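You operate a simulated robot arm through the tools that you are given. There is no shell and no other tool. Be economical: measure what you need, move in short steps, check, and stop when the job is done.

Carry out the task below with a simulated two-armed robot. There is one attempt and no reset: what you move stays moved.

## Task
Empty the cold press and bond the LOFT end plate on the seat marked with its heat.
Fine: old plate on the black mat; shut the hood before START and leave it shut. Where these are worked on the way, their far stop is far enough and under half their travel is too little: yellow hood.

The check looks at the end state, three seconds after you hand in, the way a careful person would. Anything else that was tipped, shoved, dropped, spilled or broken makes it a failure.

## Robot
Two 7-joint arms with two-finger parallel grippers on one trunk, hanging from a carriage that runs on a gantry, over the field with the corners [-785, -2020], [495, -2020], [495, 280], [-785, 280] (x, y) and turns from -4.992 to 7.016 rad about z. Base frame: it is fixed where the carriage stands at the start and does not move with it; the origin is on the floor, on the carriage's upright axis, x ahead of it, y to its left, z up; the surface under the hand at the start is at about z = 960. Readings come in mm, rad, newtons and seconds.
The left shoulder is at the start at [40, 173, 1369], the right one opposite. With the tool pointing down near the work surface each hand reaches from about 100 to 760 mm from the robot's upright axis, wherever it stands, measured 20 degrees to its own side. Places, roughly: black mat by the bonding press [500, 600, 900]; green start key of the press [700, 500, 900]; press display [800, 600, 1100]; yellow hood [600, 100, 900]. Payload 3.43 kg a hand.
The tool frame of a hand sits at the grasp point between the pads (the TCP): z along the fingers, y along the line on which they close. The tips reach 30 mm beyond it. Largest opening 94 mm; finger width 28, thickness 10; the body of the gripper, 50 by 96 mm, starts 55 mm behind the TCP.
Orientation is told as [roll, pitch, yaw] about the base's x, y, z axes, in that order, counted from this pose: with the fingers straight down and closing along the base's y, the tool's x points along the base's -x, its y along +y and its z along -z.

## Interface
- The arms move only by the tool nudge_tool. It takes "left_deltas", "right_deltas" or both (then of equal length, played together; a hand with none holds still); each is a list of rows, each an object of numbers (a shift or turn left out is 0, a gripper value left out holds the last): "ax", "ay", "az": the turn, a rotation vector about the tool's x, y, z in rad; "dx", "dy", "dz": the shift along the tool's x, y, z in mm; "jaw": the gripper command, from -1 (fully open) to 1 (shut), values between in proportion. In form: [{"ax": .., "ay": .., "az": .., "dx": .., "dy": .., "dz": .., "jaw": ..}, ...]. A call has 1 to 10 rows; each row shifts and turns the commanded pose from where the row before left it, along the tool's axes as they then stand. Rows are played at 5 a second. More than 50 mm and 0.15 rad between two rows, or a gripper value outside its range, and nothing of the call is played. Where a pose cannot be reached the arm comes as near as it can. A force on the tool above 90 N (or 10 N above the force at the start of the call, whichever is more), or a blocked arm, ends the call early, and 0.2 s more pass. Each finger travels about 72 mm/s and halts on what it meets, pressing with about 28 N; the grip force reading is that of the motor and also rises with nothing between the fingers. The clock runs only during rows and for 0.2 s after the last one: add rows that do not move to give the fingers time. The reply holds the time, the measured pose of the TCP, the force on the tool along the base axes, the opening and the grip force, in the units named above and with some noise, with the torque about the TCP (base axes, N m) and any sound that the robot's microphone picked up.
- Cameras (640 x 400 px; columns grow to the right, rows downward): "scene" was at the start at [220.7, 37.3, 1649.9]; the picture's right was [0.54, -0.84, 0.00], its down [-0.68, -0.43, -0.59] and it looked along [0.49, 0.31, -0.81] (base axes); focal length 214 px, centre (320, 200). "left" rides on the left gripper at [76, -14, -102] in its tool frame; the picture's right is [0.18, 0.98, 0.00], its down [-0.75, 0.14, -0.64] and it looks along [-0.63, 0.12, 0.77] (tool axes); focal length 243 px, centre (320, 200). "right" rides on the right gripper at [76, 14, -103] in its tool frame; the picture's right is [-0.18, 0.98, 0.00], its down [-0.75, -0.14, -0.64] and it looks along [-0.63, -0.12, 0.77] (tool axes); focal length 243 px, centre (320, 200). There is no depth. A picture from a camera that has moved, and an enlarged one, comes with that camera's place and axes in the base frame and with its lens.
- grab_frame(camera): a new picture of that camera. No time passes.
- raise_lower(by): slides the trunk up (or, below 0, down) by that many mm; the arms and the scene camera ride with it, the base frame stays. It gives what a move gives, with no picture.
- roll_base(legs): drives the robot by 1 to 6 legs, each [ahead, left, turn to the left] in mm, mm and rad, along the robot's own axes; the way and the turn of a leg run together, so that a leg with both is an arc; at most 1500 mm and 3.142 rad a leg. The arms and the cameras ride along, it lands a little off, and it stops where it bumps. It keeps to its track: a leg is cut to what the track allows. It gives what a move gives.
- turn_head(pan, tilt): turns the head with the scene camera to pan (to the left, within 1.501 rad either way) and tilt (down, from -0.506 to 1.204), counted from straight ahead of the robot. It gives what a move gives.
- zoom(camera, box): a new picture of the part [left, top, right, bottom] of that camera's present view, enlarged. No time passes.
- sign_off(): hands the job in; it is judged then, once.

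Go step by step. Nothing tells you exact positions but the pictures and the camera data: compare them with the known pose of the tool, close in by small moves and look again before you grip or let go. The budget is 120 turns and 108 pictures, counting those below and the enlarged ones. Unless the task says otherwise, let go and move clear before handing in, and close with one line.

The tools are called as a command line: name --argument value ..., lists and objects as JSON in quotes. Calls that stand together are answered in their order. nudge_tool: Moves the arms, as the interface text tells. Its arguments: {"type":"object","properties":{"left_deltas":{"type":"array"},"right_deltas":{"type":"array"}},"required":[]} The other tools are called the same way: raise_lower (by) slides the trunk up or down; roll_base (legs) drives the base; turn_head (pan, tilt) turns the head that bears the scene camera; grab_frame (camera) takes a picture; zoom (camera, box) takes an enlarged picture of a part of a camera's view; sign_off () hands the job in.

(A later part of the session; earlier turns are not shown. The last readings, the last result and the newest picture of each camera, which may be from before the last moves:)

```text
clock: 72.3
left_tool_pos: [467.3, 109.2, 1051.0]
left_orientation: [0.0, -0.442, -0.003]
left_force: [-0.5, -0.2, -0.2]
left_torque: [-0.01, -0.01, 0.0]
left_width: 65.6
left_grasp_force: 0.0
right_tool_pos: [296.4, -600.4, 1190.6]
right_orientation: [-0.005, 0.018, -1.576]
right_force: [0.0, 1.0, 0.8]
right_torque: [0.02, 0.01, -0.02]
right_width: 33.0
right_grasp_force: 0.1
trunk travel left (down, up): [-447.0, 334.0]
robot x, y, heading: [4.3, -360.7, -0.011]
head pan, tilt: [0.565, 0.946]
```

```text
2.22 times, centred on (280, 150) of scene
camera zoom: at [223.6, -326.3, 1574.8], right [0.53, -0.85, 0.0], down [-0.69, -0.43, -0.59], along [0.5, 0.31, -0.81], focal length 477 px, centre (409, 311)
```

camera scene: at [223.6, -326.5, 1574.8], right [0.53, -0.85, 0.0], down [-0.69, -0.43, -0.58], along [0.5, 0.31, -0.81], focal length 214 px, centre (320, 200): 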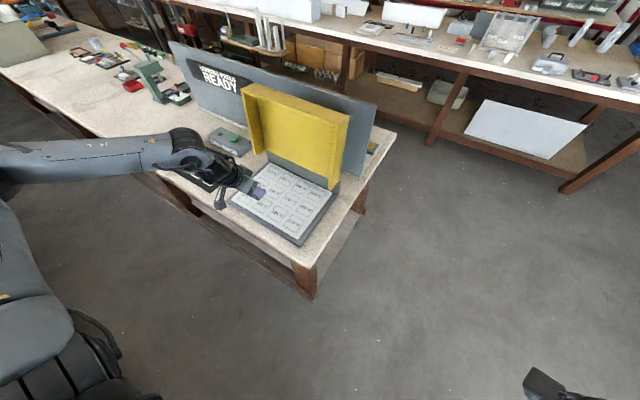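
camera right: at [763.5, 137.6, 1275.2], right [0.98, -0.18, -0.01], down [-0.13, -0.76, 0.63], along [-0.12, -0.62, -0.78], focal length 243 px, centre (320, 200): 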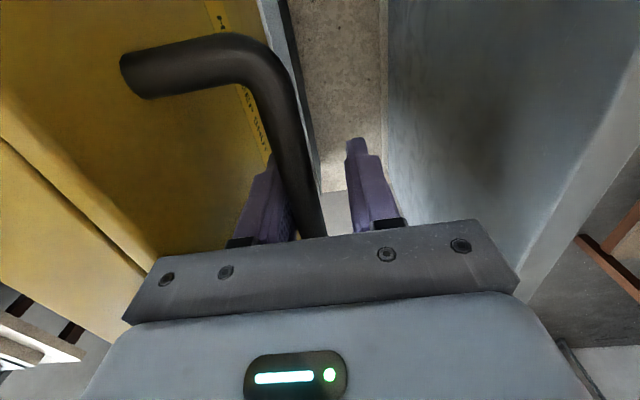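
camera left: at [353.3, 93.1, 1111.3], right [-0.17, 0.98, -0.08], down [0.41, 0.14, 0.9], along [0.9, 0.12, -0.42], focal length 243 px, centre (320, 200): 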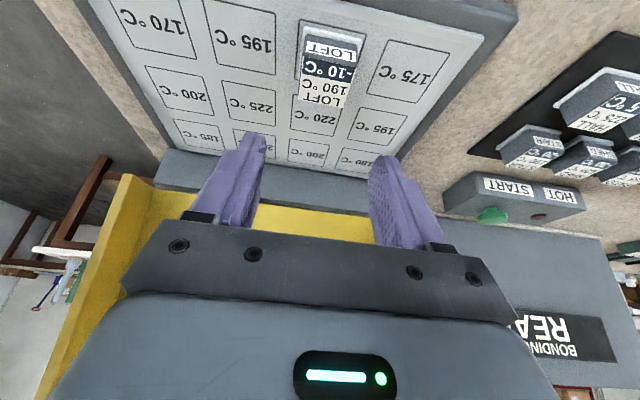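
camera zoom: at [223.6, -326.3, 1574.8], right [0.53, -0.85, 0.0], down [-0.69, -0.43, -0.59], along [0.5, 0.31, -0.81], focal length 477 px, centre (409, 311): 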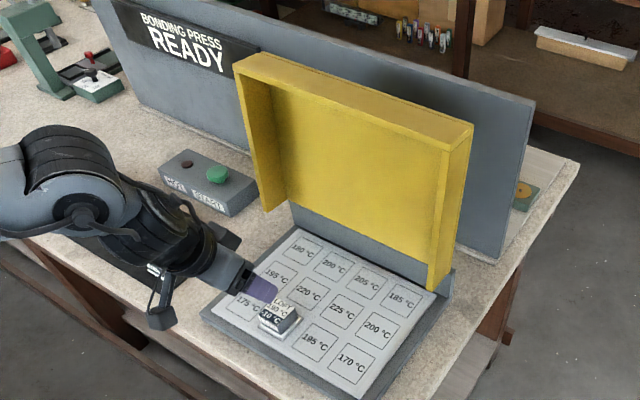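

LOFT sits on seat 190 °C. To shut the hood I'll reverse the opening: raise the trunk, roll back into place, and bring the right hand over the hood to its handle.

raise_lower --by 125

roll_base --legs '[[0, 362, 0.01], [125, 0, 0]]'

grab_frame --camera "scene"

```text
clock: 73.8
left_tool_pos: [467.5, 108.6, 1175.9]
left_orientation: [0.0, -0.443, -0.001]
left_force: [0.0, 0.0, -0.6]
left_torque: [0.02, 0.0, 0.01]
left_width: 65.7
left_grasp_force: 0.1
right_tool_pos: [296.6, -600.9, 1315.6]
right_orientation: [-0.002, 0.019, -1.576]
right_force: [0.3, 0.3, 0.5]
right_torque: [0.01, 0.01, 0.01]
right_width: 32.9
right_grasp_force: 0.1
trunk travel left (down, up): [-572.0, 209.0]
robot x, y, heading: [4.5, -362.3, -0.007]
head pan, tilt: [0.565, 0.946]
```

```text
clock: 77.0
left_tool_pos: [585.4, 476.9, 1176.3]
left_orientation: [0.0, -0.443, 0.008]
left_force: [-0.1, -0.8, -0.7]
left_torque: [-0.02, -0.01, -0.02]
left_width: 65.7
left_grasp_force: 0.1
right_tool_pos: [423.7, -233.8, 1316.2]
right_orientation: [-0.003, 0.018, -1.566]
right_force: [-0.4, -0.3, 0.0]
right_torque: [0.02, 0.01, -0.02]
right_width: 32.9
right_grasp_force: 0.2
trunk travel left (down, up): [-572.0, 209.0]
robot x, y, heading: [124.3, 0.5, 0.002]
head pan, tilt: [0.565, 0.946]
```

```text
40 pictures are left
camera scene: at [346.8, 40.8, 1699.9], right [0.54, -0.84, 0.0], down [-0.68, -0.44, -0.59], along [0.49, 0.32, -0.81], focal length 214 px, centre (320, 200)
```

scene: 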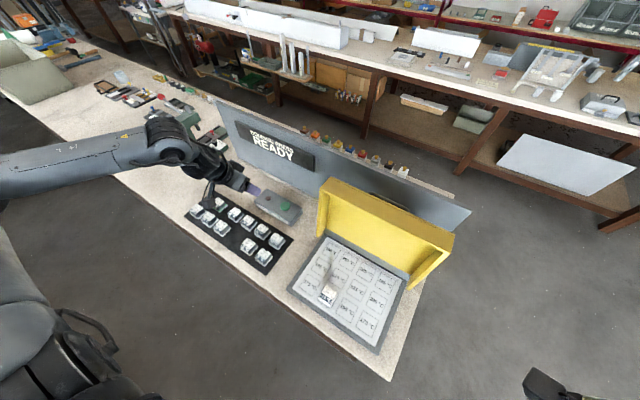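

nudge_tool --right_deltas '[{"dx": 40}, {"dx": 40}, {"dx": 40}, {"dx": 40}, {"dx": 40}, {"dx": 40}, {"dx": 40}, {"dx": 14, "dy": 30}, {"dy": 40}, {"dy": 40}]'

nudge_tool --right_deltas '[{"dy": 40}, {"dy": 40}, {"dy": 40}, {"dy": 40}, {"dy": 40}, {}]'

grab_frame --camera "right"

```text
clock: 79.2
left_tool_pos: [585.8, 477.2, 1176.6]
left_orientation: [0.0, -0.441, 0.008]
left_force: [0.6, -0.2, -1.2]
left_torque: [0.06, -0.01, 0.0]
left_width: 66.1
left_grasp_force: 0.0
right_tool_pos: [531.0, 61.4, 1320.6]
right_orientation: [-0.002, 0.019, -1.563]
right_force: [-0.1, 0.4, -0.2]
right_torque: [-0.01, -0.03, -0.01]
right_width: 32.6
right_grasp_force: 0.1
trunk travel left (down, up): [-572.0, 209.0]
robot x, y, heading: [124.9, 3.2, 0.006]
head pan, tilt: [0.565, 0.946]
```

```text
clock: 80.6
left_tool_pos: [585.9, 477.8, 1175.9]
left_orientation: [0.001, -0.441, 0.008]
left_force: [-0.6, -0.5, -0.4]
left_torque: [-0.02, -0.01, 0.03]
left_width: 65.7
left_grasp_force: 0.0
right_tool_pos: [730.2, 61.9, 1320.1]
right_orientation: [-0.004, 0.02, -1.562]
right_force: [0.6, 0.0, 0.1]
right_torque: [-0.02, 0.02, 0.01]
right_width: 32.9
right_grasp_force: 0.2
trunk travel left (down, up): [-572.0, 209.0]
robot x, y, heading: [123.3, 3.8, 0.007]
head pan, tilt: [0.565, 0.946]
```

```text
39 pictures are left
camera right: at [744.3, 135.3, 1424.3], right [0.98, -0.18, -0.01], down [-0.13, -0.77, 0.63], along [-0.12, -0.62, -0.78], focal length 243 px, centre (320, 200)
```

right: 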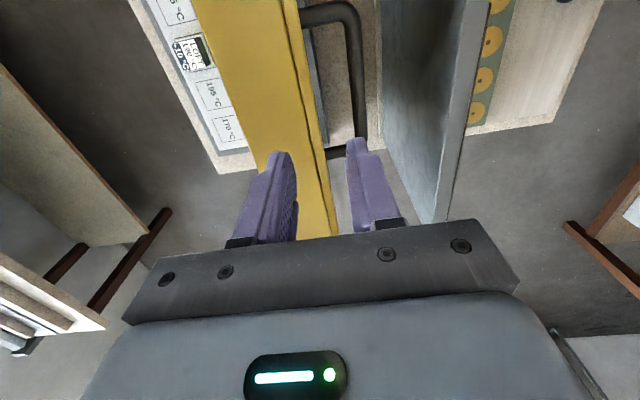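

The bar is at about x 762, z 1169, with the hood leaning back about 11°. I'll roll forward 33 mm and tilt the fingers parallel to the hood before entering.

roll_base --legs '[[33, 0, 0]]'

nudge_tool --right_deltas '[{"ax": 0.1, "jaw": 0.38}, {"ax": 0.1}, {}]'

grab_frame --camera "right"

```text
clock: 81.4
left_tool_pos: [619.9, 477.2, 1176.7]
left_orientation: [0.001, -0.441, 0.008]
left_force: [0.2, 0.5, -0.3]
left_torque: [0.0, 0.01, -0.02]
left_width: 65.8
left_grasp_force: 0.1
right_tool_pos: [764.5, 61.8, 1320.5]
right_orientation: [-0.004, 0.019, -1.565]
right_force: [-0.1, 0.5, 0.1]
right_torque: [0.04, 0.02, 0.01]
right_width: 32.7
right_grasp_force: 0.0
trunk travel left (down, up): [-572.0, 209.0]
robot x, y, heading: [159.7, -0.4, 0.004]
head pan, tilt: [0.565, 0.946]
```

```text
clock: 82.2
left_tool_pos: [618.3, 477.5, 1176.0]
left_orientation: [0.0, -0.442, 0.009]
left_force: [0.4, 0.5, 0.0]
left_torque: [-0.03, 0.01, 0.0]
left_width: 66.0
left_grasp_force: 0.0
right_tool_pos: [720.4, 58.2, 1307.2]
right_orientation: [-0.203, 0.022, -1.566]
right_force: [0.3, -0.5, 0.4]
right_torque: [0.01, 0.03, 0.0]
right_width: 28.9
right_grasp_force: 0.1
right hand out of reach, approached as far as the arm can: row 1, 2
trunk travel left (down, up): [-572.0, 209.0]
robot x, y, heading: [161.7, 2.6, 0.006]
head pan, tilt: [0.565, 0.946]
```

```text
38 pictures are left
camera right: at [754.3, 130.5, 1406.9], right [0.96, -0.17, -0.2], down [-0.01, -0.77, 0.64], along [-0.27, -0.62, -0.74], focal length 243 px, centre (320, 200)
```

right: 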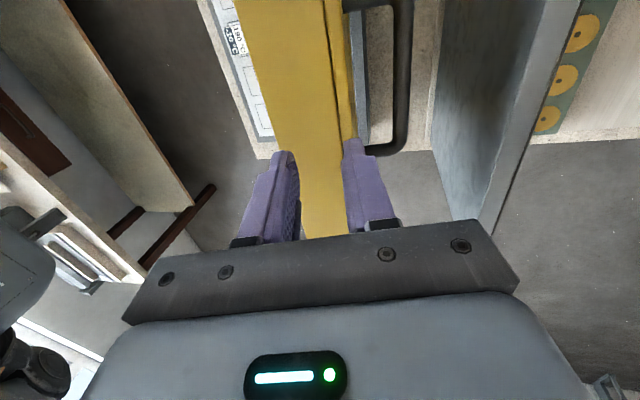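

roll_base --legs '[[50, 0, 0]]'

grab_frame --camera "right"

```text
clock: 83.2
left_tool_pos: [668.2, 477.3, 1176.7]
left_orientation: [0.001, -0.441, 0.009]
left_force: [0.3, -0.3, -0.4]
left_torque: [0.0, -0.01, -0.01]
left_width: 65.7
left_grasp_force: 0.0
right_tool_pos: [770.6, 57.1, 1307.9]
right_orientation: [-0.201, 0.023, -1.563]
right_force: [0.0, -0.4, -0.2]
right_torque: [0.01, 0.04, 0.04]
right_width: 29.3
right_grasp_force: 0.1
trunk travel left (down, up): [-572.0, 209.0]
robot x, y, heading: [208.6, 5.2, 0.008]
head pan, tilt: [0.565, 0.946]
```

```text
37 pictures are left
camera right: at [804.3, 131.1, 1407.3], right [0.96, -0.17, -0.2], down [-0.01, -0.77, 0.64], along [-0.26, -0.62, -0.74], focal length 243 px, centre (320, 200)
```

right: 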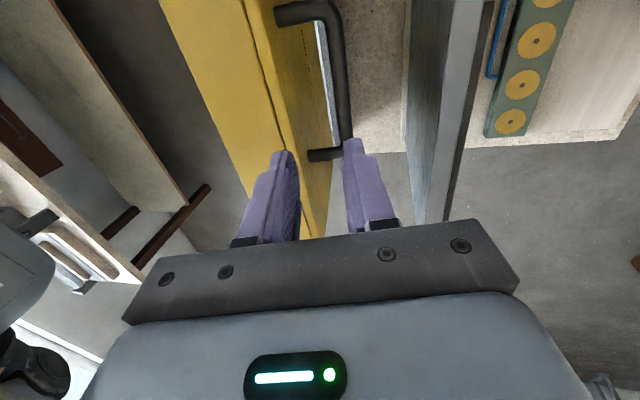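

nudge_tool --right_deltas '[{"dy": 11, "dz": 10}, {"dy": 11, "dz": 15}, {"dz": 20}, {"dz": 20}, {}]'

grab_frame --camera "right"

```text
clock: 84.4
left_tool_pos: [668.0, 478.3, 1177.0]
left_orientation: [0.001, -0.442, 0.008]
left_force: [0.0, 0.4, 0.5]
left_torque: [-0.01, 0.01, -0.01]
left_width: 65.9
left_grasp_force: 0.0
right_tool_pos: [770.9, 57.9, 1238.9]
right_orientation: [-0.201, 0.021, -1.565]
right_force: [0.6, 0.9, 0.3]
right_torque: [0.0, 0.0, 0.01]
right_width: 29.1
right_grasp_force: 0.1
right hand out of reach, approached as far as the arm can: row 2
trunk travel left (down, up): [-572.0, 209.0]
robot x, y, heading: [208.2, 7.7, 0.006]
head pan, tilt: [0.565, 0.946]
```

```text
36 pictures are left
camera right: at [805.2, 131.7, 1337.2], right [0.96, -0.17, -0.2], down [-0.01, -0.77, 0.64], along [-0.27, -0.62, -0.74], focal length 243 px, centre (320, 200)
```

right: 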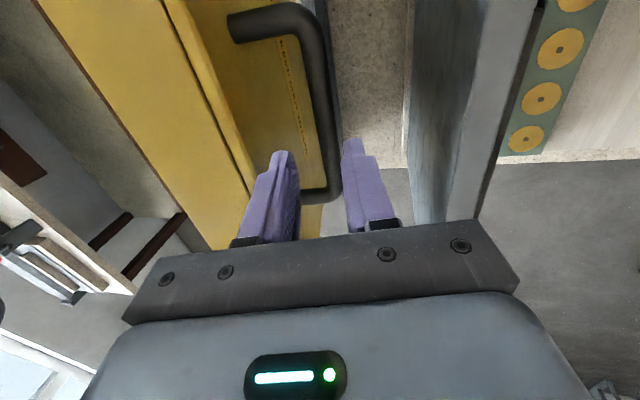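

The bar is closer to the outer finger, so I'll roll forward about 8 mm to centre it.

roll_base --legs '[[9, 0, 0]]'

nudge_tool --right_deltas '[{"dz": 12}, {"dz": 12}, {}]'

grab_frame --camera "right"

```text
clock: 85.1
left_tool_pos: [677.8, 478.2, 1175.6]
left_orientation: [0.001, -0.441, 0.008]
left_force: [-0.2, 0.0, -0.7]
left_torque: [-0.01, 0.01, 0.0]
left_width: 65.7
left_grasp_force: 0.0
right_tool_pos: [780.2, 58.6, 1238.4]
right_orientation: [-0.201, 0.02, -1.563]
right_force: [0.2, -0.1, 0.1]
right_torque: [-0.01, 0.01, -0.03]
right_width: 29.1
right_grasp_force: 0.1
trunk travel left (down, up): [-572.0, 209.0]
robot x, y, heading: [218.1, 1.3, 0.007]
head pan, tilt: [0.565, 0.946]
```

```text
clock: 85.9
left_tool_pos: [677.9, 478.2, 1178.0]
left_orientation: [-0.001, -0.441, 0.008]
left_force: [-1.0, -0.1, 0.6]
left_torque: [0.03, 0.01, 0.0]
left_width: 65.8
left_grasp_force: 0.0
right_tool_pos: [774.2, 59.0, 1214.5]
right_orientation: [-0.201, 0.022, -1.566]
right_force: [0.8, -0.1, 1.2]
right_torque: [0.03, 0.01, -0.03]
right_width: 29.1
right_grasp_force: 0.1
trunk travel left (down, up): [-572.0, 209.0]
robot x, y, heading: [214.3, 3.6, 0.009]
head pan, tilt: [0.565, 0.946]
```

```text
35 pictures are left
camera right: at [809.3, 132.5, 1313.8], right [0.96, -0.17, -0.2], down [-0.01, -0.77, 0.64], along [-0.27, -0.62, -0.74], focal length 243 px, centre (320, 200)
```

right: 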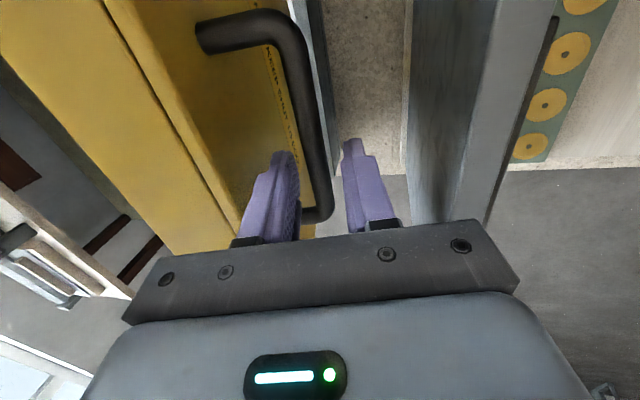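

nudge_tool --right_deltas '[{"dy": -2, "dz": 9}, {"dz": 9}, {"dz": 8}, {"dz": 8}, {}]'

grab_frame --camera "right"

```text
clock: 87.1
left_tool_pos: [677.0, 478.2, 1176.1]
left_orientation: [0.001, -0.442, 0.008]
left_force: [0.0, 0.3, 1.0]
left_torque: [0.01, 0.01, -0.03]
left_width: 65.9
left_grasp_force: 0.1
right_tool_pos: [766.0, 59.6, 1182.9]
right_orientation: [-0.201, 0.021, -1.564]
right_force: [0.5, 0.3, -0.6]
right_torque: [-0.05, 0.0, -0.01]
right_width: 29.2
right_grasp_force: 0.0
trunk travel left (down, up): [-572.0, 209.0]
robot x, y, heading: [215.3, 3.4, 0.006]
head pan, tilt: [0.565, 0.946]
```

```text
34 pictures are left
camera right: at [800.7, 132.8, 1281.1], right [0.96, -0.17, -0.2], down [-0.01, -0.77, 0.64], along [-0.26, -0.62, -0.74], focal length 243 px, centre (320, 200)
```

right: 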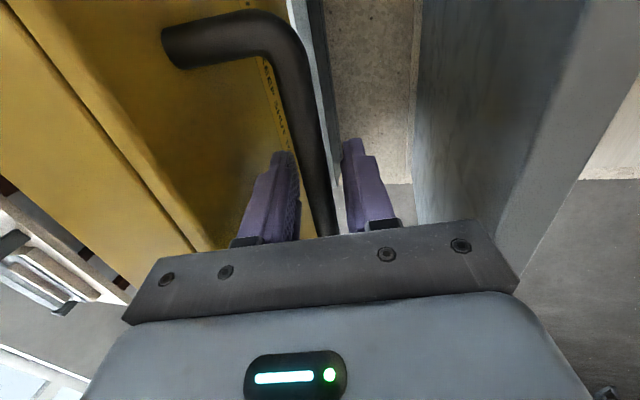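

The bar is between the fingers. I'll go 6 mm deeper and draw it back by rolling the base.

nudge_tool --right_deltas '[{"dz": 6}, {}]'

roll_base --legs '[[-60, 0, 0]]'

grab_frame --camera "right"

```text
clock: 87.7
left_tool_pos: [676.3, 478.4, 1176.0]
left_orientation: [0.0, -0.441, 0.009]
left_force: [-0.1, -0.5, -0.1]
left_torque: [-0.02, 0.03, 0.0]
left_width: 66.1
left_grasp_force: 0.0
right_tool_pos: [765.0, 59.2, 1176.3]
right_orientation: [-0.2, 0.02, -1.563]
right_force: [-0.5, 0.4, 0.4]
right_torque: [0.03, 0.01, -0.02]
right_width: 29.0
right_grasp_force: 0.0
trunk travel left (down, up): [-572.0, 209.0]
robot x, y, heading: [220.3, 0.2, 0.005]
head pan, tilt: [0.565, 0.946]
```

```text
clock: 88.7
left_tool_pos: [617.5, 477.5, 1175.8]
left_orientation: [-0.002, -0.442, 0.008]
left_force: [-0.2, 0.4, 0.1]
left_torque: [0.02, -0.03, 0.02]
left_width: 66.0
left_grasp_force: 0.1
right_tool_pos: [705.5, 59.9, 1176.1]
right_orientation: [-0.201, 0.021, -1.565]
right_force: [-1.4, -0.1, -0.2]
right_torque: [0.03, -0.03, 0.01]
right_width: 30.1
right_grasp_force: 1.2
trunk travel left (down, up): [-572.0, 209.0]
robot x, y, heading: [160.4, -0.3, -0.0]
head pan, tilt: [0.565, 0.946]
```

```text
33 pictures are left
camera right: at [739.4, 132.6, 1275.1], right [0.96, -0.17, -0.2], down [-0.01, -0.77, 0.64], along [-0.27, -0.62, -0.74], focal length 243 px, centre (320, 200)
```

right: 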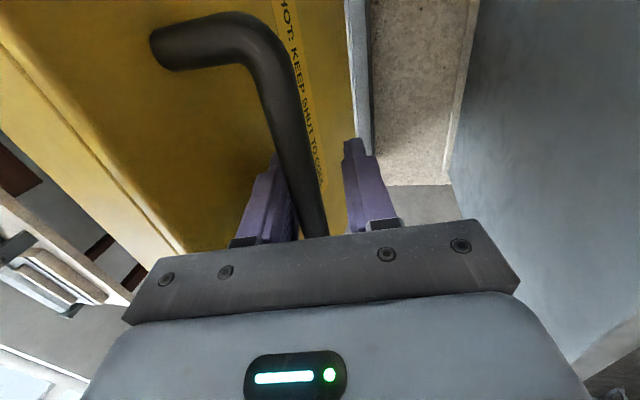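

The hood has come past vertical and rests on the inner finger. Continuing.

roll_base --legs '[[-60, 0, 0]]'

nudge_tool --right_deltas '[{"dz": 6}, {"dz": 6}, {}]'

grab_frame --camera "right"

```text
clock: 89.6
left_tool_pos: [557.0, 476.5, 1175.6]
left_orientation: [0.001, -0.443, 0.008]
left_force: [-0.7, -0.9, 0.4]
left_torque: [-0.01, -0.02, 0.0]
left_width: 65.6
left_grasp_force: 0.1
right_tool_pos: [645.9, 59.1, 1175.7]
right_orientation: [-0.201, 0.02, -1.566]
right_force: [-2.1, -0.5, 0.9]
right_torque: [0.01, -0.01, -0.03]
right_width: 30.1
right_grasp_force: 0.9
trunk travel left (down, up): [-572.0, 209.0]
robot x, y, heading: [100.7, 5.2, 0.006]
head pan, tilt: [0.565, 0.946]
```

```text
clock: 90.4
left_tool_pos: [558.8, 476.7, 1177.8]
left_orientation: [0.002, -0.443, 0.011]
left_force: [-0.1, 0.3, -0.5]
left_torque: [0.01, -0.02, 0.0]
left_width: 66.0
left_grasp_force: 0.1
right_tool_pos: [645.0, 59.5, 1168.0]
right_orientation: [-0.198, 0.023, -1.566]
right_force: [-11.1, -4.1, 38.1]
right_torque: [0.05, -0.38, 0.12]
right_width: 39.6
right_grasp_force: 9.6
trunk travel left (down, up): [-572.0, 209.0]
robot x, y, heading: [100.3, -0.1, 0.005]
head pan, tilt: [0.565, 0.946]
```

```text
32 pictures are left
camera right: at [679.3, 132.4, 1267.0], right [0.96, -0.17, -0.2], down [-0.01, -0.77, 0.64], along [-0.26, -0.62, -0.74], focal length 243 px, centre (320, 200)
```

right: 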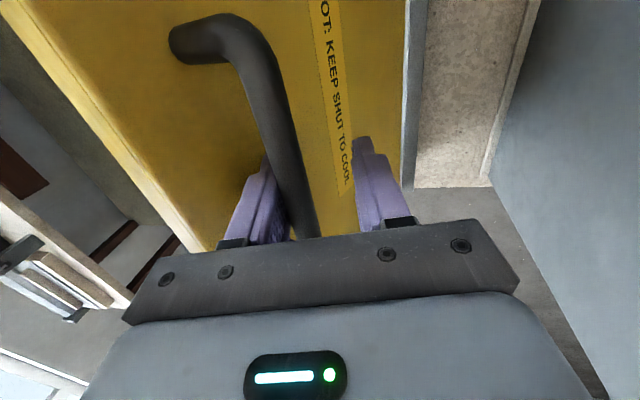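

The tips touched the hood on lowering, so I'll back up 8 mm and follow the arc with the arm, the bar resting on the inner finger.

nudge_tool --right_deltas '[{"dz": -8}, {"dy": -9.4, "dz": 4}, {"dy": -9.4, "dz": 5}, {"dy": -9.4, "dz": 6}, {"dy": -9.4, "dz": 7}, {"dy": -9.4, "dz": 8}, {}]'

grab_frame --camera "right"

```text
clock: 92.0
left_tool_pos: [566.1, 477.9, 1180.2]
left_orientation: [0.0, -0.447, 0.009]
left_force: [-0.1, 0.4, 1.2]
left_torque: [-0.03, -0.06, 0.02]
left_width: 65.5
left_grasp_force: 0.1
right_tool_pos: [613.2, 58.1, 1161.0]
right_orientation: [-0.157, 0.027, -1.575]
right_force: [47.4, 0.5, 4.8]
right_torque: [-1.17, -10.26, 1.49]
right_width: 18.2
right_grasp_force: 0.1
trunk travel left (down, up): [-572.0, 209.0]
robot x, y, heading: [98.1, 0.3, 0.003]
head pan, tilt: [0.565, 0.946]
```

```text
31 pictures are left
camera right: at [642.8, 131.5, 1261.9], right [0.97, -0.18, -0.16], down [-0.04, -0.77, 0.63], along [-0.24, -0.61, -0.76], focal length 243 px, centre (320, 200)
```

right: 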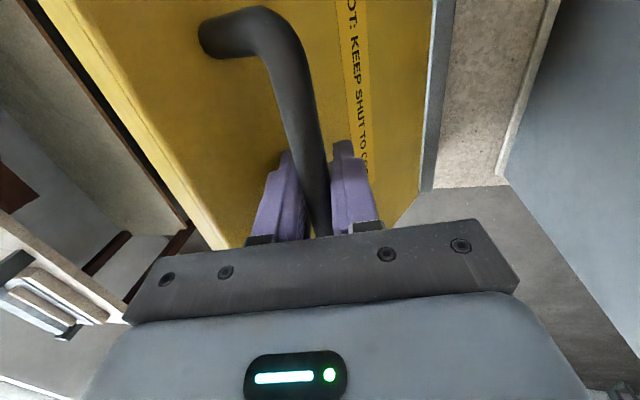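

The tip is prying between the bar and the hood. I'll back out along the fingers by about 10 mm.

nudge_tool --right_deltas '[{"dz": -5}, {"dz": -5}, {}]'

grab_frame --camera "right"

```text
clock: 92.7
left_tool_pos: [559.2, 478.7, 1177.2]
left_orientation: [0.002, -0.443, 0.01]
left_force: [0.0, -0.7, -1.0]
left_torque: [0.02, -0.01, -0.03]
left_width: 65.8
left_grasp_force: 0.0
right_tool_pos: [611.8, 59.6, 1162.6]
right_orientation: [-0.149, 0.026, -1.574]
right_force: [22.0, 5.8, -11.2]
right_torque: [0.93, -3.92, 0.69]
right_width: 18.4
right_grasp_force: 0.1
trunk travel left (down, up): [-572.0, 209.0]
robot x, y, heading: [99.1, 3.2, 0.007]
head pan, tilt: [0.565, 0.946]
stopped in row 3 (right hand): the force on the tool passed its limit at 94 N (the readings are from after the stop); the commanded pose is now the measured one
```

```text
30 pictures are left
camera right: at [641.5, 131.5, 1263.1], right [0.97, -0.18, -0.15], down [-0.05, -0.77, 0.64], along [-0.23, -0.61, -0.76], focal length 243 px, centre (320, 200)
```

right: 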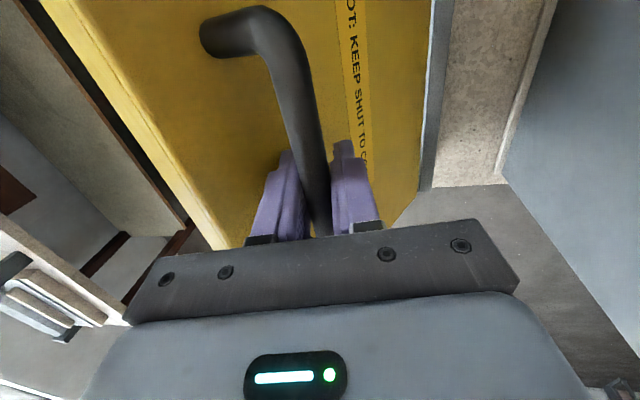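

I'll tilt the fingers more toward the hood's normal to relieve the wedge.

nudge_tool --right_deltas '[{"ax": 0.07, "dy": 1.4}, {"ax": 0.07, "dy": 1.4}, {}]'

```text
clock: 93.5
left_tool_pos: [566.0, 477.1, 1179.5]
left_orientation: [0.0, -0.449, 0.008]
left_force: [0.7, -0.7, 1.2]
left_torque: [0.05, 0.0, -0.02]
left_width: 65.8
left_grasp_force: 0.0
right_tool_pos: [624.6, 60.2, 1166.7]
right_orientation: [-0.265, 0.028, -1.578]
right_force: [35.7, 3.7, 24.6]
right_torque: [-1.66, -9.45, 1.73]
right_width: 18.3
right_grasp_force: 0.0
trunk travel left (down, up): [-572.0, 209.0]
robot x, y, heading: [100.1, 2.8, 0.005]
head pan, tilt: [0.565, 0.946]
```

The fingers are locked against the hood because the tips reach too far past the bar. I'll untilt to free the wedge, then back out 8 mm.

nudge_tool --right_deltas '[{"ax": -0.07, "dy": -1}, {"ax": -0.07, "dy": -1}, {"ax": -0.07, "dy": -1}, {}]'

```text
clock: 94.5
left_tool_pos: [558.0, 478.6, 1175.6]
left_orientation: [0.001, -0.443, 0.009]
left_force: [-1.1, 0.1, 0.5]
left_torque: [-0.02, 0.01, -0.01]
left_width: 65.8
left_grasp_force: 0.0
right_tool_pos: [602.1, 58.7, 1158.5]
right_orientation: [-0.099, 0.022, -1.573]
right_force: [-2.6, 1.2, -1.3]
right_torque: [-0.02, -0.01, 0.04]
right_width: 30.5
right_grasp_force: 1.6
trunk travel left (down, up): [-572.0, 209.0]
robot x, y, heading: [99.6, 6.1, 0.001]
head pan, tilt: [0.565, 0.946]
```

Freed. Backing out 7 mm and looking.

nudge_tool --right_deltas '[{"dz": -4}, {"dz": -3}, {}]'

grab_frame --camera "right"

```text
clock: 95.3
left_tool_pos: [558.2, 478.2, 1175.4]
left_orientation: [-0.001, -0.442, 0.009]
left_force: [0.2, 0.0, 0.1]
left_torque: [-0.04, 0.03, -0.02]
left_width: 65.9
left_grasp_force: 0.1
right_tool_pos: [605.6, 57.4, 1166.2]
right_orientation: [-0.094, 0.024, -1.573]
right_force: [-1.9, 0.0, -0.9]
right_torque: [-0.02, -0.02, 0.02]
right_width: 30.3
right_grasp_force: 1.2
trunk travel left (down, up): [-572.0, 209.0]
robot x, y, heading: [96.8, 3.2, 0.005]
head pan, tilt: [0.565, 0.946]
```

```text
29 pictures are left
camera right: at [629.2, 130.8, 1268.9], right [0.98, -0.18, -0.1], down [-0.08, -0.77, 0.64], along [-0.19, -0.61, -0.77], focal length 243 px, centre (320, 200)
```

right: 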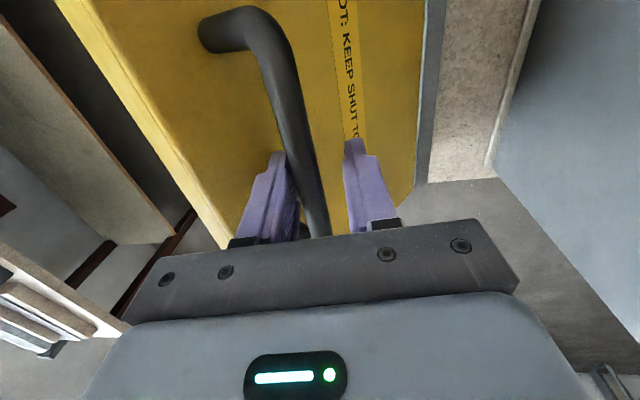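

I'll back out 9 mm more so that only about 13 mm of finger lies past the bar, then follow the arc down to about 50°.

nudge_tool --right_deltas '[{"dz": -5}, {"dz": -4}, {"dy": -8.3, "dz": 5}, {"dy": -8.3, "dz": 5.5}, {"dy": -8.3, "dz": 6.2}, {"dy": -8.3, "dz": 7}, {"dy": -8.3, "dz": 7.8}, {}]'

grab_frame --camera "right"

```text
clock: 97.1
left_tool_pos: [557.3, 477.9, 1176.7]
left_orientation: [-0.002, -0.441, 0.008]
left_force: [0.4, 0.1, -0.6]
left_torque: [0.01, 0.0, 0.0]
left_width: 65.7
left_grasp_force: 0.1
right_tool_pos: [560.5, 58.3, 1148.4]
right_orientation: [-0.095, 0.023, -1.572]
right_force: [-2.2, -0.7, -1.0]
right_torque: [-0.02, 0.04, 0.05]
right_width: 30.7
right_grasp_force: 1.2
trunk travel left (down, up): [-572.0, 209.0]
robot x, y, heading: [97.8, 1.6, 0.002]
head pan, tilt: [0.565, 0.946]
```

```text
28 pictures are left
camera right: at [585.7, 131.3, 1250.1], right [0.98, -0.18, -0.1], down [-0.08, -0.77, 0.63], along [-0.19, -0.61, -0.77], focal length 243 px, centre (320, 200)
```

right: 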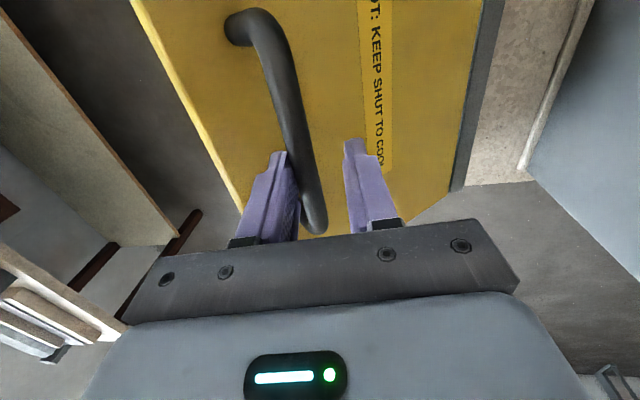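

Good, the bar rests stably. Closing the grip on it now.

nudge_tool --right_deltas '[{"dy": -3, "jaw": 0.6}, {"dy": -3, "jaw": 1}, {"jaw": 1}, {"jaw": 1}, {}]'

```text
clock: 98.3
left_tool_pos: [557.5, 477.5, 1176.3]
left_orientation: [0.0, -0.442, 0.008]
left_force: [0.0, -0.1, 0.0]
left_torque: [-0.01, -0.02, -0.02]
left_width: 65.8
left_grasp_force: 0.1
right_tool_pos: [557.9, 60.3, 1147.4]
right_orientation: [-0.094, 0.024, -1.572]
right_force: [-3.3, 3.3, -1.8]
right_torque: [0.43, 0.04, 0.49]
right_width: 13.6
right_grasp_force: 44.2
trunk travel left (down, up): [-572.0, 209.0]
robot x, y, heading: [100.6, 4.9, 0.005]
head pan, tilt: [0.565, 0.946]
```

grab_frame --camera "right"

```text
27 pictures are left
camera right: at [580.0, 131.7, 1250.9], right [0.98, -0.18, -0.1], down [-0.08, -0.77, 0.63], along [-0.19, -0.61, -0.77], focal length 243 px, centre (320, 200)
```

right: 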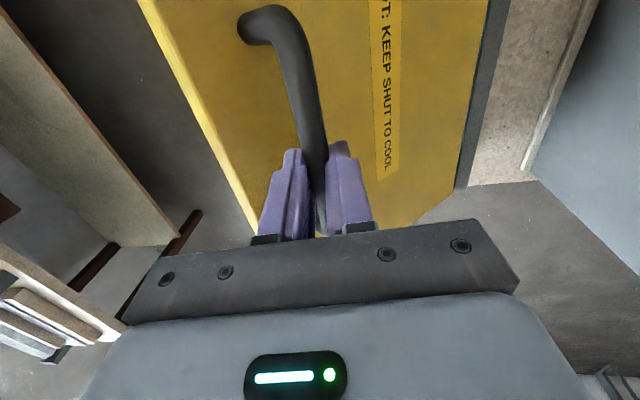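

zoom --camera "right" --box '[240, 130, 400, 240]'

zoom --camera "left" --box '[0, 100, 260, 300]'

```text
3.64 times, centred on (320, 185) of right
camera zoom: at [580.0, 131.7, 1250.9], right [0.98, -0.18, -0.1], down [-0.08, -0.77, 0.63], along [-0.19, -0.61, -0.77], focal length 882 px, centre (320, 254)
```

zoom: 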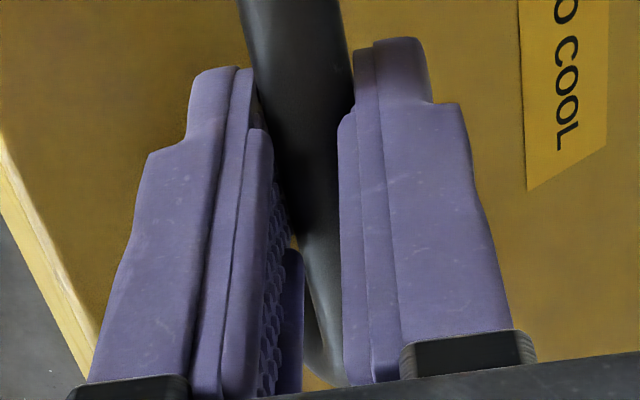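

```text
2.00 times, centred on (130, 200) of left
camera zoom: at [444.4, 462.1, 1236.3], right [-0.18, 0.98, -0.08], down [0.41, 0.14, 0.9], along [0.9, 0.13, -0.42], focal length 485 px, centre (700, 200)
```

zoom: 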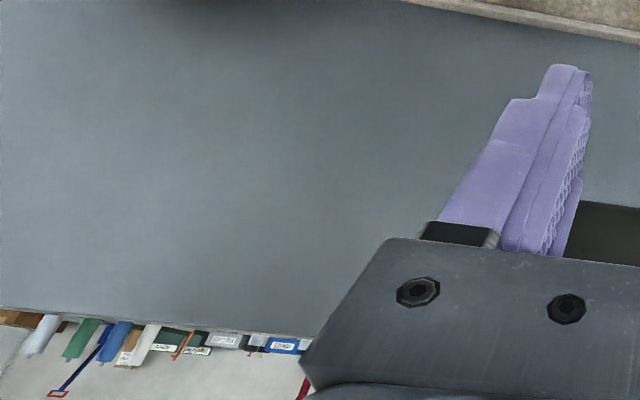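

The bar sits in the recess near the fingertips and holds. I'll continue down the arc in small steps.

nudge_tool --right_deltas '[{"dy": -7.5, "dz": 7.5}, {"dy": -7, "dz": 8}, {"dy": -6.5, "dz": 8.6}, {"dy": -6, "dz": 9.2}, {"dy": -5, "dz": 9.7}, {}]'

grab_frame --camera "right"

```text
clock: 99.7
left_tool_pos: [556.9, 477.0, 1175.5]
left_orientation: [0.0, -0.444, 0.009]
left_force: [-0.3, -0.4, 0.1]
left_torque: [0.0, 0.02, -0.01]
left_width: 65.9
left_grasp_force: 0.1
right_tool_pos: [518.8, 59.6, 1107.3]
right_orientation: [-0.097, 0.022, -1.572]
right_force: [-6.6, -1.5, 1.8]
right_torque: [-0.15, 0.04, 0.29]
right_width: 13.5
right_grasp_force: 45.2
trunk travel left (down, up): [-572.0, 209.0]
robot x, y, heading: [96.5, 1.6, 0.006]
head pan, tilt: [0.565, 0.946]
```

```text
24 pictures are left
camera right: at [543.6, 132.0, 1210.0], right [0.98, -0.18, -0.1], down [-0.08, -0.77, 0.64], along [-0.19, -0.61, -0.77], focal length 243 px, centre (320, 200)
```

right: 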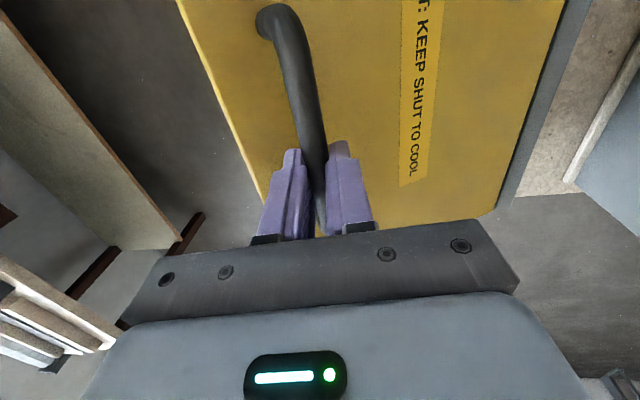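

nudge_tool --right_deltas '[{"dy": -6, "dz": 10.2}, {"dy": -5, "dz": 10.2}, {"dy": -4, "dz": 10.2}, {"dy": -3.2, "dz": 10.2}, {"dy": -2.3, "dz": 10.2}, {}]'

grab_frame --camera "right"

```text
clock: 101.1
left_tool_pos: [558.4, 476.5, 1176.5]
left_orientation: [0.0, -0.439, 0.009]
left_force: [0.3, 0.1, 0.1]
left_torque: [0.01, 0.01, 0.04]
left_width: 65.8
left_grasp_force: 0.0
right_tool_pos: [494.6, 59.2, 1058.4]
right_orientation: [-0.096, 0.022, -1.571]
right_force: [-8.6, -7.7, 0.4]
right_torque: [-0.17, 0.06, 0.11]
right_width: 13.8
right_grasp_force: 44.9
trunk travel left (down, up): [-572.0, 209.0]
robot x, y, heading: [97.8, 2.9, 0.008]
head pan, tilt: [0.565, 0.946]
```

```text
23 pictures are left
camera right: at [518.1, 132.1, 1161.0], right [0.98, -0.18, -0.1], down [-0.08, -0.77, 0.64], along [-0.19, -0.62, -0.76], focal length 243 px, centre (320, 200)
```

right: 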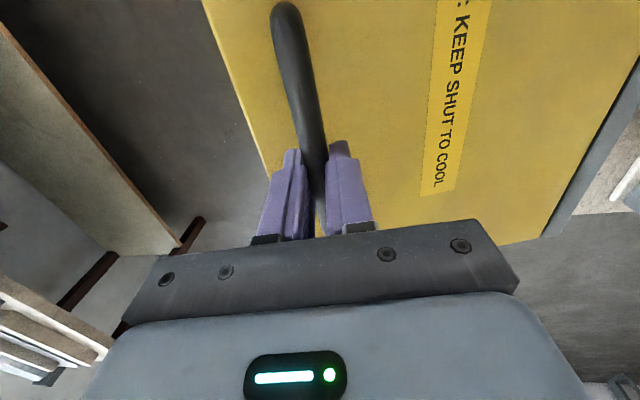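

nudge_tool --right_deltas '[{"dy": -2, "dz": 10}, {"dy": -1.5, "dz": 10}, {"dy": -1, "dz": 10}, {"dy": -0.5, "dz": 8}, {}]'

nudge_tool --right_deltas '[{"dz": 3}, {"dz": 3}, {"dz": 3}, {}]'

grab_frame --camera "right"

grab_frame --camera "scene"

```text
clock: 102.3
left_tool_pos: [555.2, 475.3, 1174.1]
left_orientation: [-0.002, -0.44, 0.01]
left_force: [-0.1, 0.0, -0.3]
left_torque: [-0.01, -0.01, 0.02]
left_width: 65.9
left_grasp_force: 0.0
right_tool_pos: [482.5, 59.9, 1021.1]
right_orientation: [-0.1, 0.021, -1.57]
right_force: [-17.6, -12.5, 0.3]
right_torque: [-0.04, 0.2, -0.16]
right_width: 13.5
right_grasp_force: 44.9
trunk travel left (down, up): [-572.0, 209.0]
robot x, y, heading: [97.7, 2.0, 0.005]
head pan, tilt: [0.565, 0.946]
```

```text
clock: 103.3
left_tool_pos: [555.7, 476.4, 1173.4]
left_orientation: [0.001, -0.438, 0.01]
left_force: [0.0, 0.6, 0.3]
left_torque: [-0.01, 0.0, -0.01]
left_width: 65.6
left_grasp_force: 0.1
right_tool_pos: [482.8, 60.2, 1012.3]
right_orientation: [-0.1, 0.019, -1.572]
right_force: [-21.7, -13.0, -0.2]
right_torque: [-0.48, 0.23, -0.11]
right_width: 13.8
right_grasp_force: 44.9
trunk travel left (down, up): [-572.0, 209.0]
robot x, y, heading: [97.7, 1.4, 0.006]
head pan, tilt: [0.565, 0.946]
```

```text
22 pictures are left
camera right: at [505.7, 132.3, 1113.6], right [0.98, -0.18, -0.1], down [-0.08, -0.77, 0.64], along [-0.19, -0.62, -0.76], focal length 243 px, centre (320, 200)
```

right: 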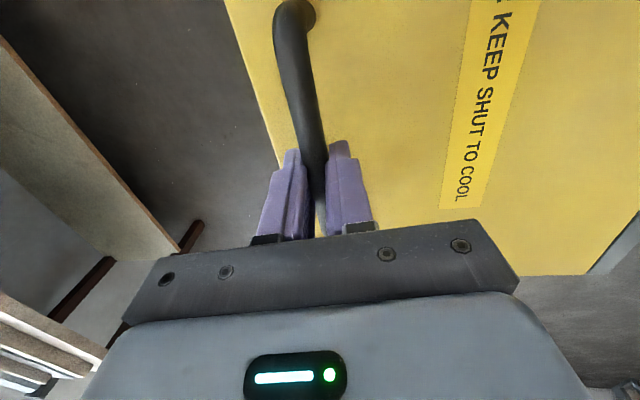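

```text
21 pictures are left
camera scene: at [317.6, 39.7, 1699.1], right [0.54, -0.84, 0.0], down [-0.68, -0.44, -0.58], along [0.49, 0.31, -0.81], focal length 214 px, centre (320, 200)
```

scene: 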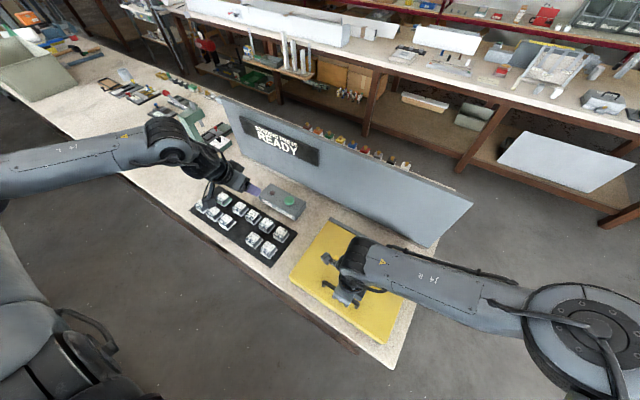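

Nearly shut, with no contact yet. Lowering further until it seats.

nudge_tool --right_deltas '[{"dy": 1, "dz": 2}, {"dy": 1, "dz": 2}, {"dz": 2}, {"dz": 2}, {}]'

zoom --camera "scene" --box '[270, 200, 430, 350]'

```text
clock: 104.2
left_tool_pos: [556.4, 475.7, 1174.8]
left_orientation: [0.001, -0.439, 0.008]
left_force: [-1.6, 0.1, -1.1]
left_torque: [0.02, -0.01, 0.03]
left_width: 65.9
left_grasp_force: 0.1
right_tool_pos: [481.5, 60.7, 1009.2]
right_orientation: [-0.109, 0.018, -1.57]
right_force: [-16.7, -11.9, 39.5]
right_torque: [-1.53, 0.4, -0.46]
right_width: 13.6
right_grasp_force: 45.1
trunk travel left (down, up): [-572.0, 209.0]
robot x, y, heading: [98.7, -2.9, 0.005]
head pan, tilt: [0.565, 0.946]
stopped in row 4 (right hand): the force on the tool passed its limit at 95 N (the readings are from after the stop); the commanded pose is now the measured one
```

```text
2.67 times, centred on (350, 275) of scene
camera zoom: at [318.5, 39.3, 1699.3], right [0.54, -0.84, 0.0], down [-0.68, -0.44, -0.58], along [0.49, 0.31, -0.81], focal length 572 px, centre (240, 0)
```

zoom: 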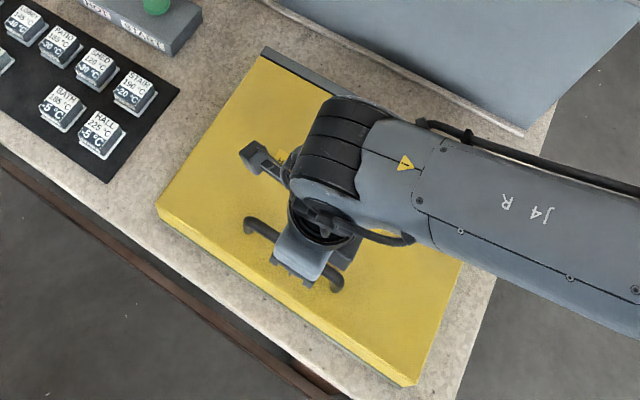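

The hood is seated. Releasing and rising clear.

nudge_tool --right_deltas '[{"dz": -2}, {"jaw": 0.3}, {"jaw": 0}, {"dz": -10}, {"dz": -25}, {"dz": -30}, {"dz": -35}, {}]'

zoom --camera "scene" --box '[220, 170, 460, 350]'

grab_frame --camera "left"

```text
clock: 106.0
left_tool_pos: [557.1, 477.1, 1176.5]
left_orientation: [0.001, -0.442, 0.008]
left_force: [-0.5, -0.3, 0.6]
left_torque: [0.0, -0.02, -0.01]
left_width: 65.8
left_grasp_force: 0.1
right_tool_pos: [494.4, 62.1, 1110.9]
right_orientation: [-0.105, 0.025, -1.569]
right_force: [0.7, -0.3, 0.1]
right_torque: [0.02, 0.04, 0.03]
right_width: 47.0
right_grasp_force: 0.1
trunk travel left (down, up): [-572.0, 209.0]
robot x, y, heading: [97.5, 1.5, 0.009]
head pan, tilt: [0.565, 0.946]
```

```text
2.22 times, centred on (340, 260) of scene
camera zoom: at [319.1, 40.6, 1699.8], right [0.54, -0.84, 0.0], down [-0.68, -0.44, -0.59], along [0.49, 0.32, -0.81], focal length 477 px, centre (276, 67)
```

zoom: 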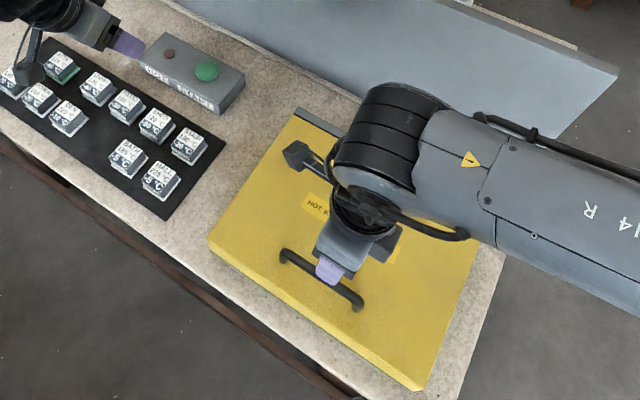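

```text
18 pictures are left
camera left: at [444.6, 461.4, 1236.2], right [-0.18, 0.98, -0.08], down [0.41, 0.14, 0.9], along [0.9, 0.13, -0.42], focal length 243 px, centre (320, 200)
```

left: 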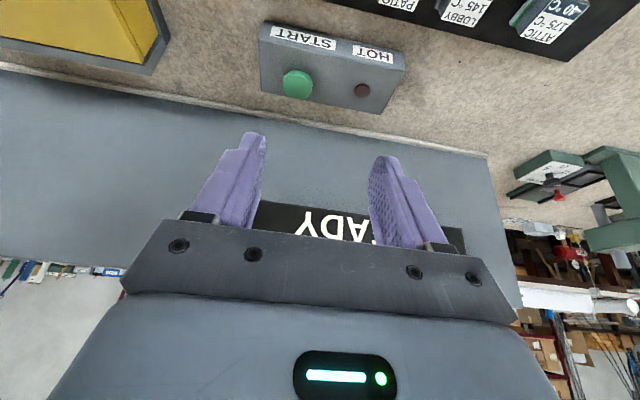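

The hood is shut. Next is START: the green key computes to about (699, 451), top z≈940. I'll bring the left hand vertical with closed fingers, pull the right hand back, and roll forward.

nudge_tool --left_deltas '[{"ay": 0.147, "jaw": 1}, {"ay": 0.147}, {"ay": 0.147}, {}, {}]' --right_deltas '[{"dz": -20, "dy": -30}, {"dz": -10, "dy": -35}, {"dz": -10, "dy": -35}, {}, {}]'

roll_base --legs '[[100, 0, 0]]'

grab_frame --camera "left"

```text
clock: 107.2
left_tool_pos: [558.0, 477.2, 1176.5]
left_orientation: [0.001, 0.0, 0.01]
left_force: [0.1, -0.1, -0.2]
left_torque: [0.02, 0.0, 0.0]
left_width: 0.1
left_grasp_force: 28.1
right_tool_pos: [399.5, 58.8, 1161.1]
right_orientation: [-0.106, 0.024, -1.569]
right_force: [0.4, 0.5, -0.4]
right_torque: [0.02, 0.03, 0.0]
right_width: 46.9
right_grasp_force: 0.1
trunk travel left (down, up): [-572.0, 209.0]
robot x, y, heading: [98.7, 4.9, 0.005]
head pan, tilt: [0.565, 0.946]
```

```text
clock: 108.4
left_tool_pos: [658.2, 477.8, 1176.6]
left_orientation: [0.0, -0.002, 0.008]
left_force: [-0.1, -0.4, 0.8]
left_torque: [-0.01, 0.01, 0.0]
left_width: 0.0
left_grasp_force: 27.8
right_tool_pos: [500.4, 59.5, 1162.0]
right_orientation: [-0.104, 0.023, -1.568]
right_force: [0.6, 0.4, 0.2]
right_torque: [0.0, 0.01, -0.01]
right_width: 47.2
right_grasp_force: 0.2
trunk travel left (down, up): [-572.0, 209.0]
robot x, y, heading: [200.5, 3.9, 0.005]
head pan, tilt: [0.565, 0.946]
```

```text
17 pictures are left
camera left: at [581.3, 462.0, 1279.0], right [-0.19, 0.98, 0.0], down [0.75, 0.15, 0.64], along [0.63, 0.12, -0.77], focal length 243 px, centre (320, 200)
```

left: 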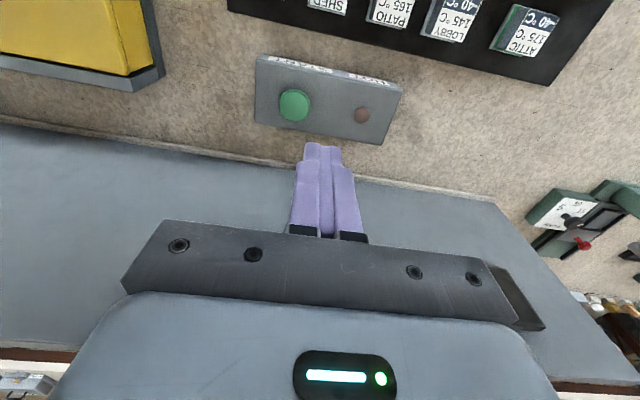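

START key at about (700, 448, 939). Moving above it.

nudge_tool --left_deltas '[{"dx": -8.4, "dy": -6, "dz": 35}, {"dx": -8.4, "dy": -6, "dz": 35}, {"dx": -8.4, "dy": -6, "dz": 35}, {"dx": -8.4, "dy": -6, "dz": 35}, {"dx": -8.4, "dy": -6, "dz": 30}, {}]'

grab_frame --camera "left"

zoom --camera "scene" --box '[180, 130, 340, 230]'

```text
clock: 109.8
left_tool_pos: [698.8, 446.0, 1010.0]
left_orientation: [0.001, -0.003, 0.009]
left_force: [-0.1, -0.4, -0.5]
left_torque: [-0.01, 0.05, 0.02]
left_width: 0.0
left_grasp_force: 28.0
left hand out of reach, approached as far as the arm can: row 5
right_tool_pos: [498.7, 59.6, 1161.0]
right_orientation: [-0.105, 0.025, -1.569]
right_force: [0.8, -0.5, -0.3]
right_torque: [0.01, -0.02, 0.0]
right_width: 46.9
right_grasp_force: 0.0
trunk travel left (down, up): [-572.0, 209.0]
robot x, y, heading: [200.6, 4.3, 0.008]
head pan, tilt: [0.565, 0.946]
```

```text
16 pictures are left
camera left: at [621.9, 431.9, 1111.9], right [-0.19, 0.98, 0.0], down [0.75, 0.15, 0.64], along [0.63, 0.12, -0.77], focal length 243 px, centre (320, 200)
```

left: 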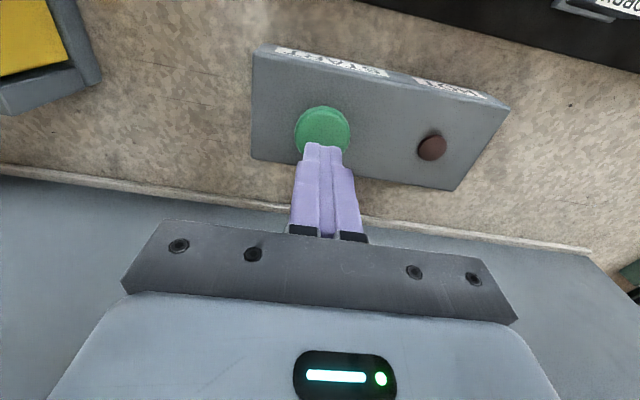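

```text
4.00 times, centred on (260, 180) of scene
camera zoom: at [418.8, 41.1, 1699.9], right [0.54, -0.84, 0.0], down [-0.68, -0.44, -0.59], along [0.49, 0.32, -0.81], focal length 858 px, centre (560, 280)
```

zoom: 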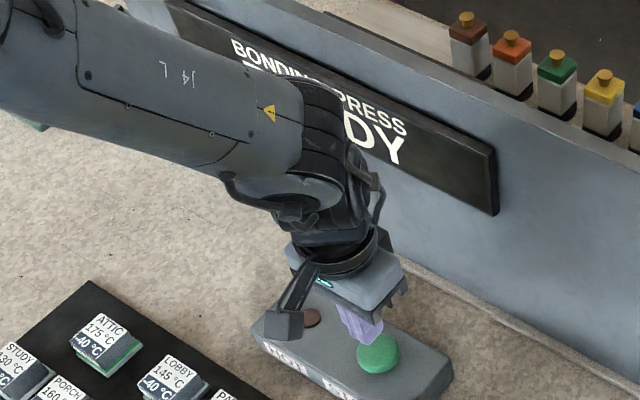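

Aligned over the key. Lowering with the trunk by 35, then pressing gently.

raise_lower --by -35

nudge_tool --left_deltas '[{"dx": -3, "dy": 2}, {"dz": 5}, {"dz": 5}, {"dz": 5}, {}]'

grab_frame --camera "left"

```text
clock: 110.6
left_tool_pos: [698.5, 447.2, 974.6]
left_orientation: [0.001, -0.001, 0.009]
left_force: [-0.2, -1.1, 0.1]
left_torque: [0.01, 0.03, 0.01]
left_width: 0.0
left_grasp_force: 28.3
right_tool_pos: [499.5, 59.6, 1126.7]
right_orientation: [-0.105, 0.025, -1.57]
right_force: [0.1, -0.5, -0.5]
right_torque: [0.05, 0.02, 0.0]
right_width: 46.8
right_grasp_force: 0.0
trunk travel left (down, up): [-537.0, 244.0]
robot x, y, heading: [197.0, 4.1, 0.006]
head pan, tilt: [0.565, 0.946]
```

```text
clock: 111.8
left_tool_pos: [695.3, 449.4, 971.2]
left_orientation: [0.001, -0.003, 0.009]
left_force: [0.8, -0.6, -0.4]
left_torque: [0.01, 0.01, -0.02]
left_width: 0.2
left_grasp_force: 28.3
left hand out of reach, approached as far as the arm can: row 2, 3, 4
right_tool_pos: [499.4, 60.3, 1125.6]
right_orientation: [-0.106, 0.024, -1.568]
right_force: [0.6, -0.6, 0.3]
right_torque: [-0.03, -0.01, 0.01]
right_width: 46.9
right_grasp_force: 0.0
trunk travel left (down, up): [-537.0, 244.0]
robot x, y, heading: [200.3, 4.8, 0.004]
head pan, tilt: [0.565, 0.946]
```

```text
14 pictures are left
camera left: at [616.8, 433.9, 1073.3], right [-0.19, 0.98, 0.0], down [0.75, 0.15, 0.64], along [0.63, 0.12, -0.77], focal length 243 px, centre (320, 200)
```

left: 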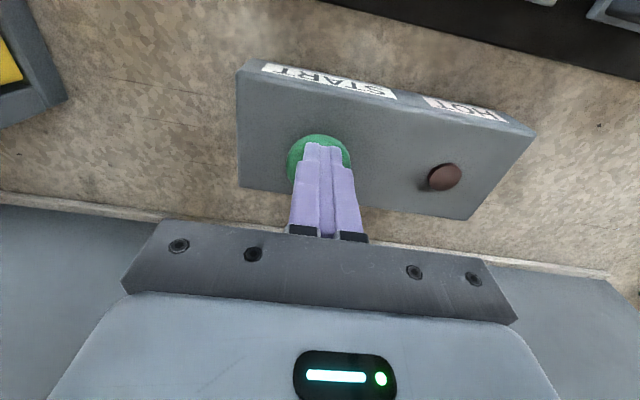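

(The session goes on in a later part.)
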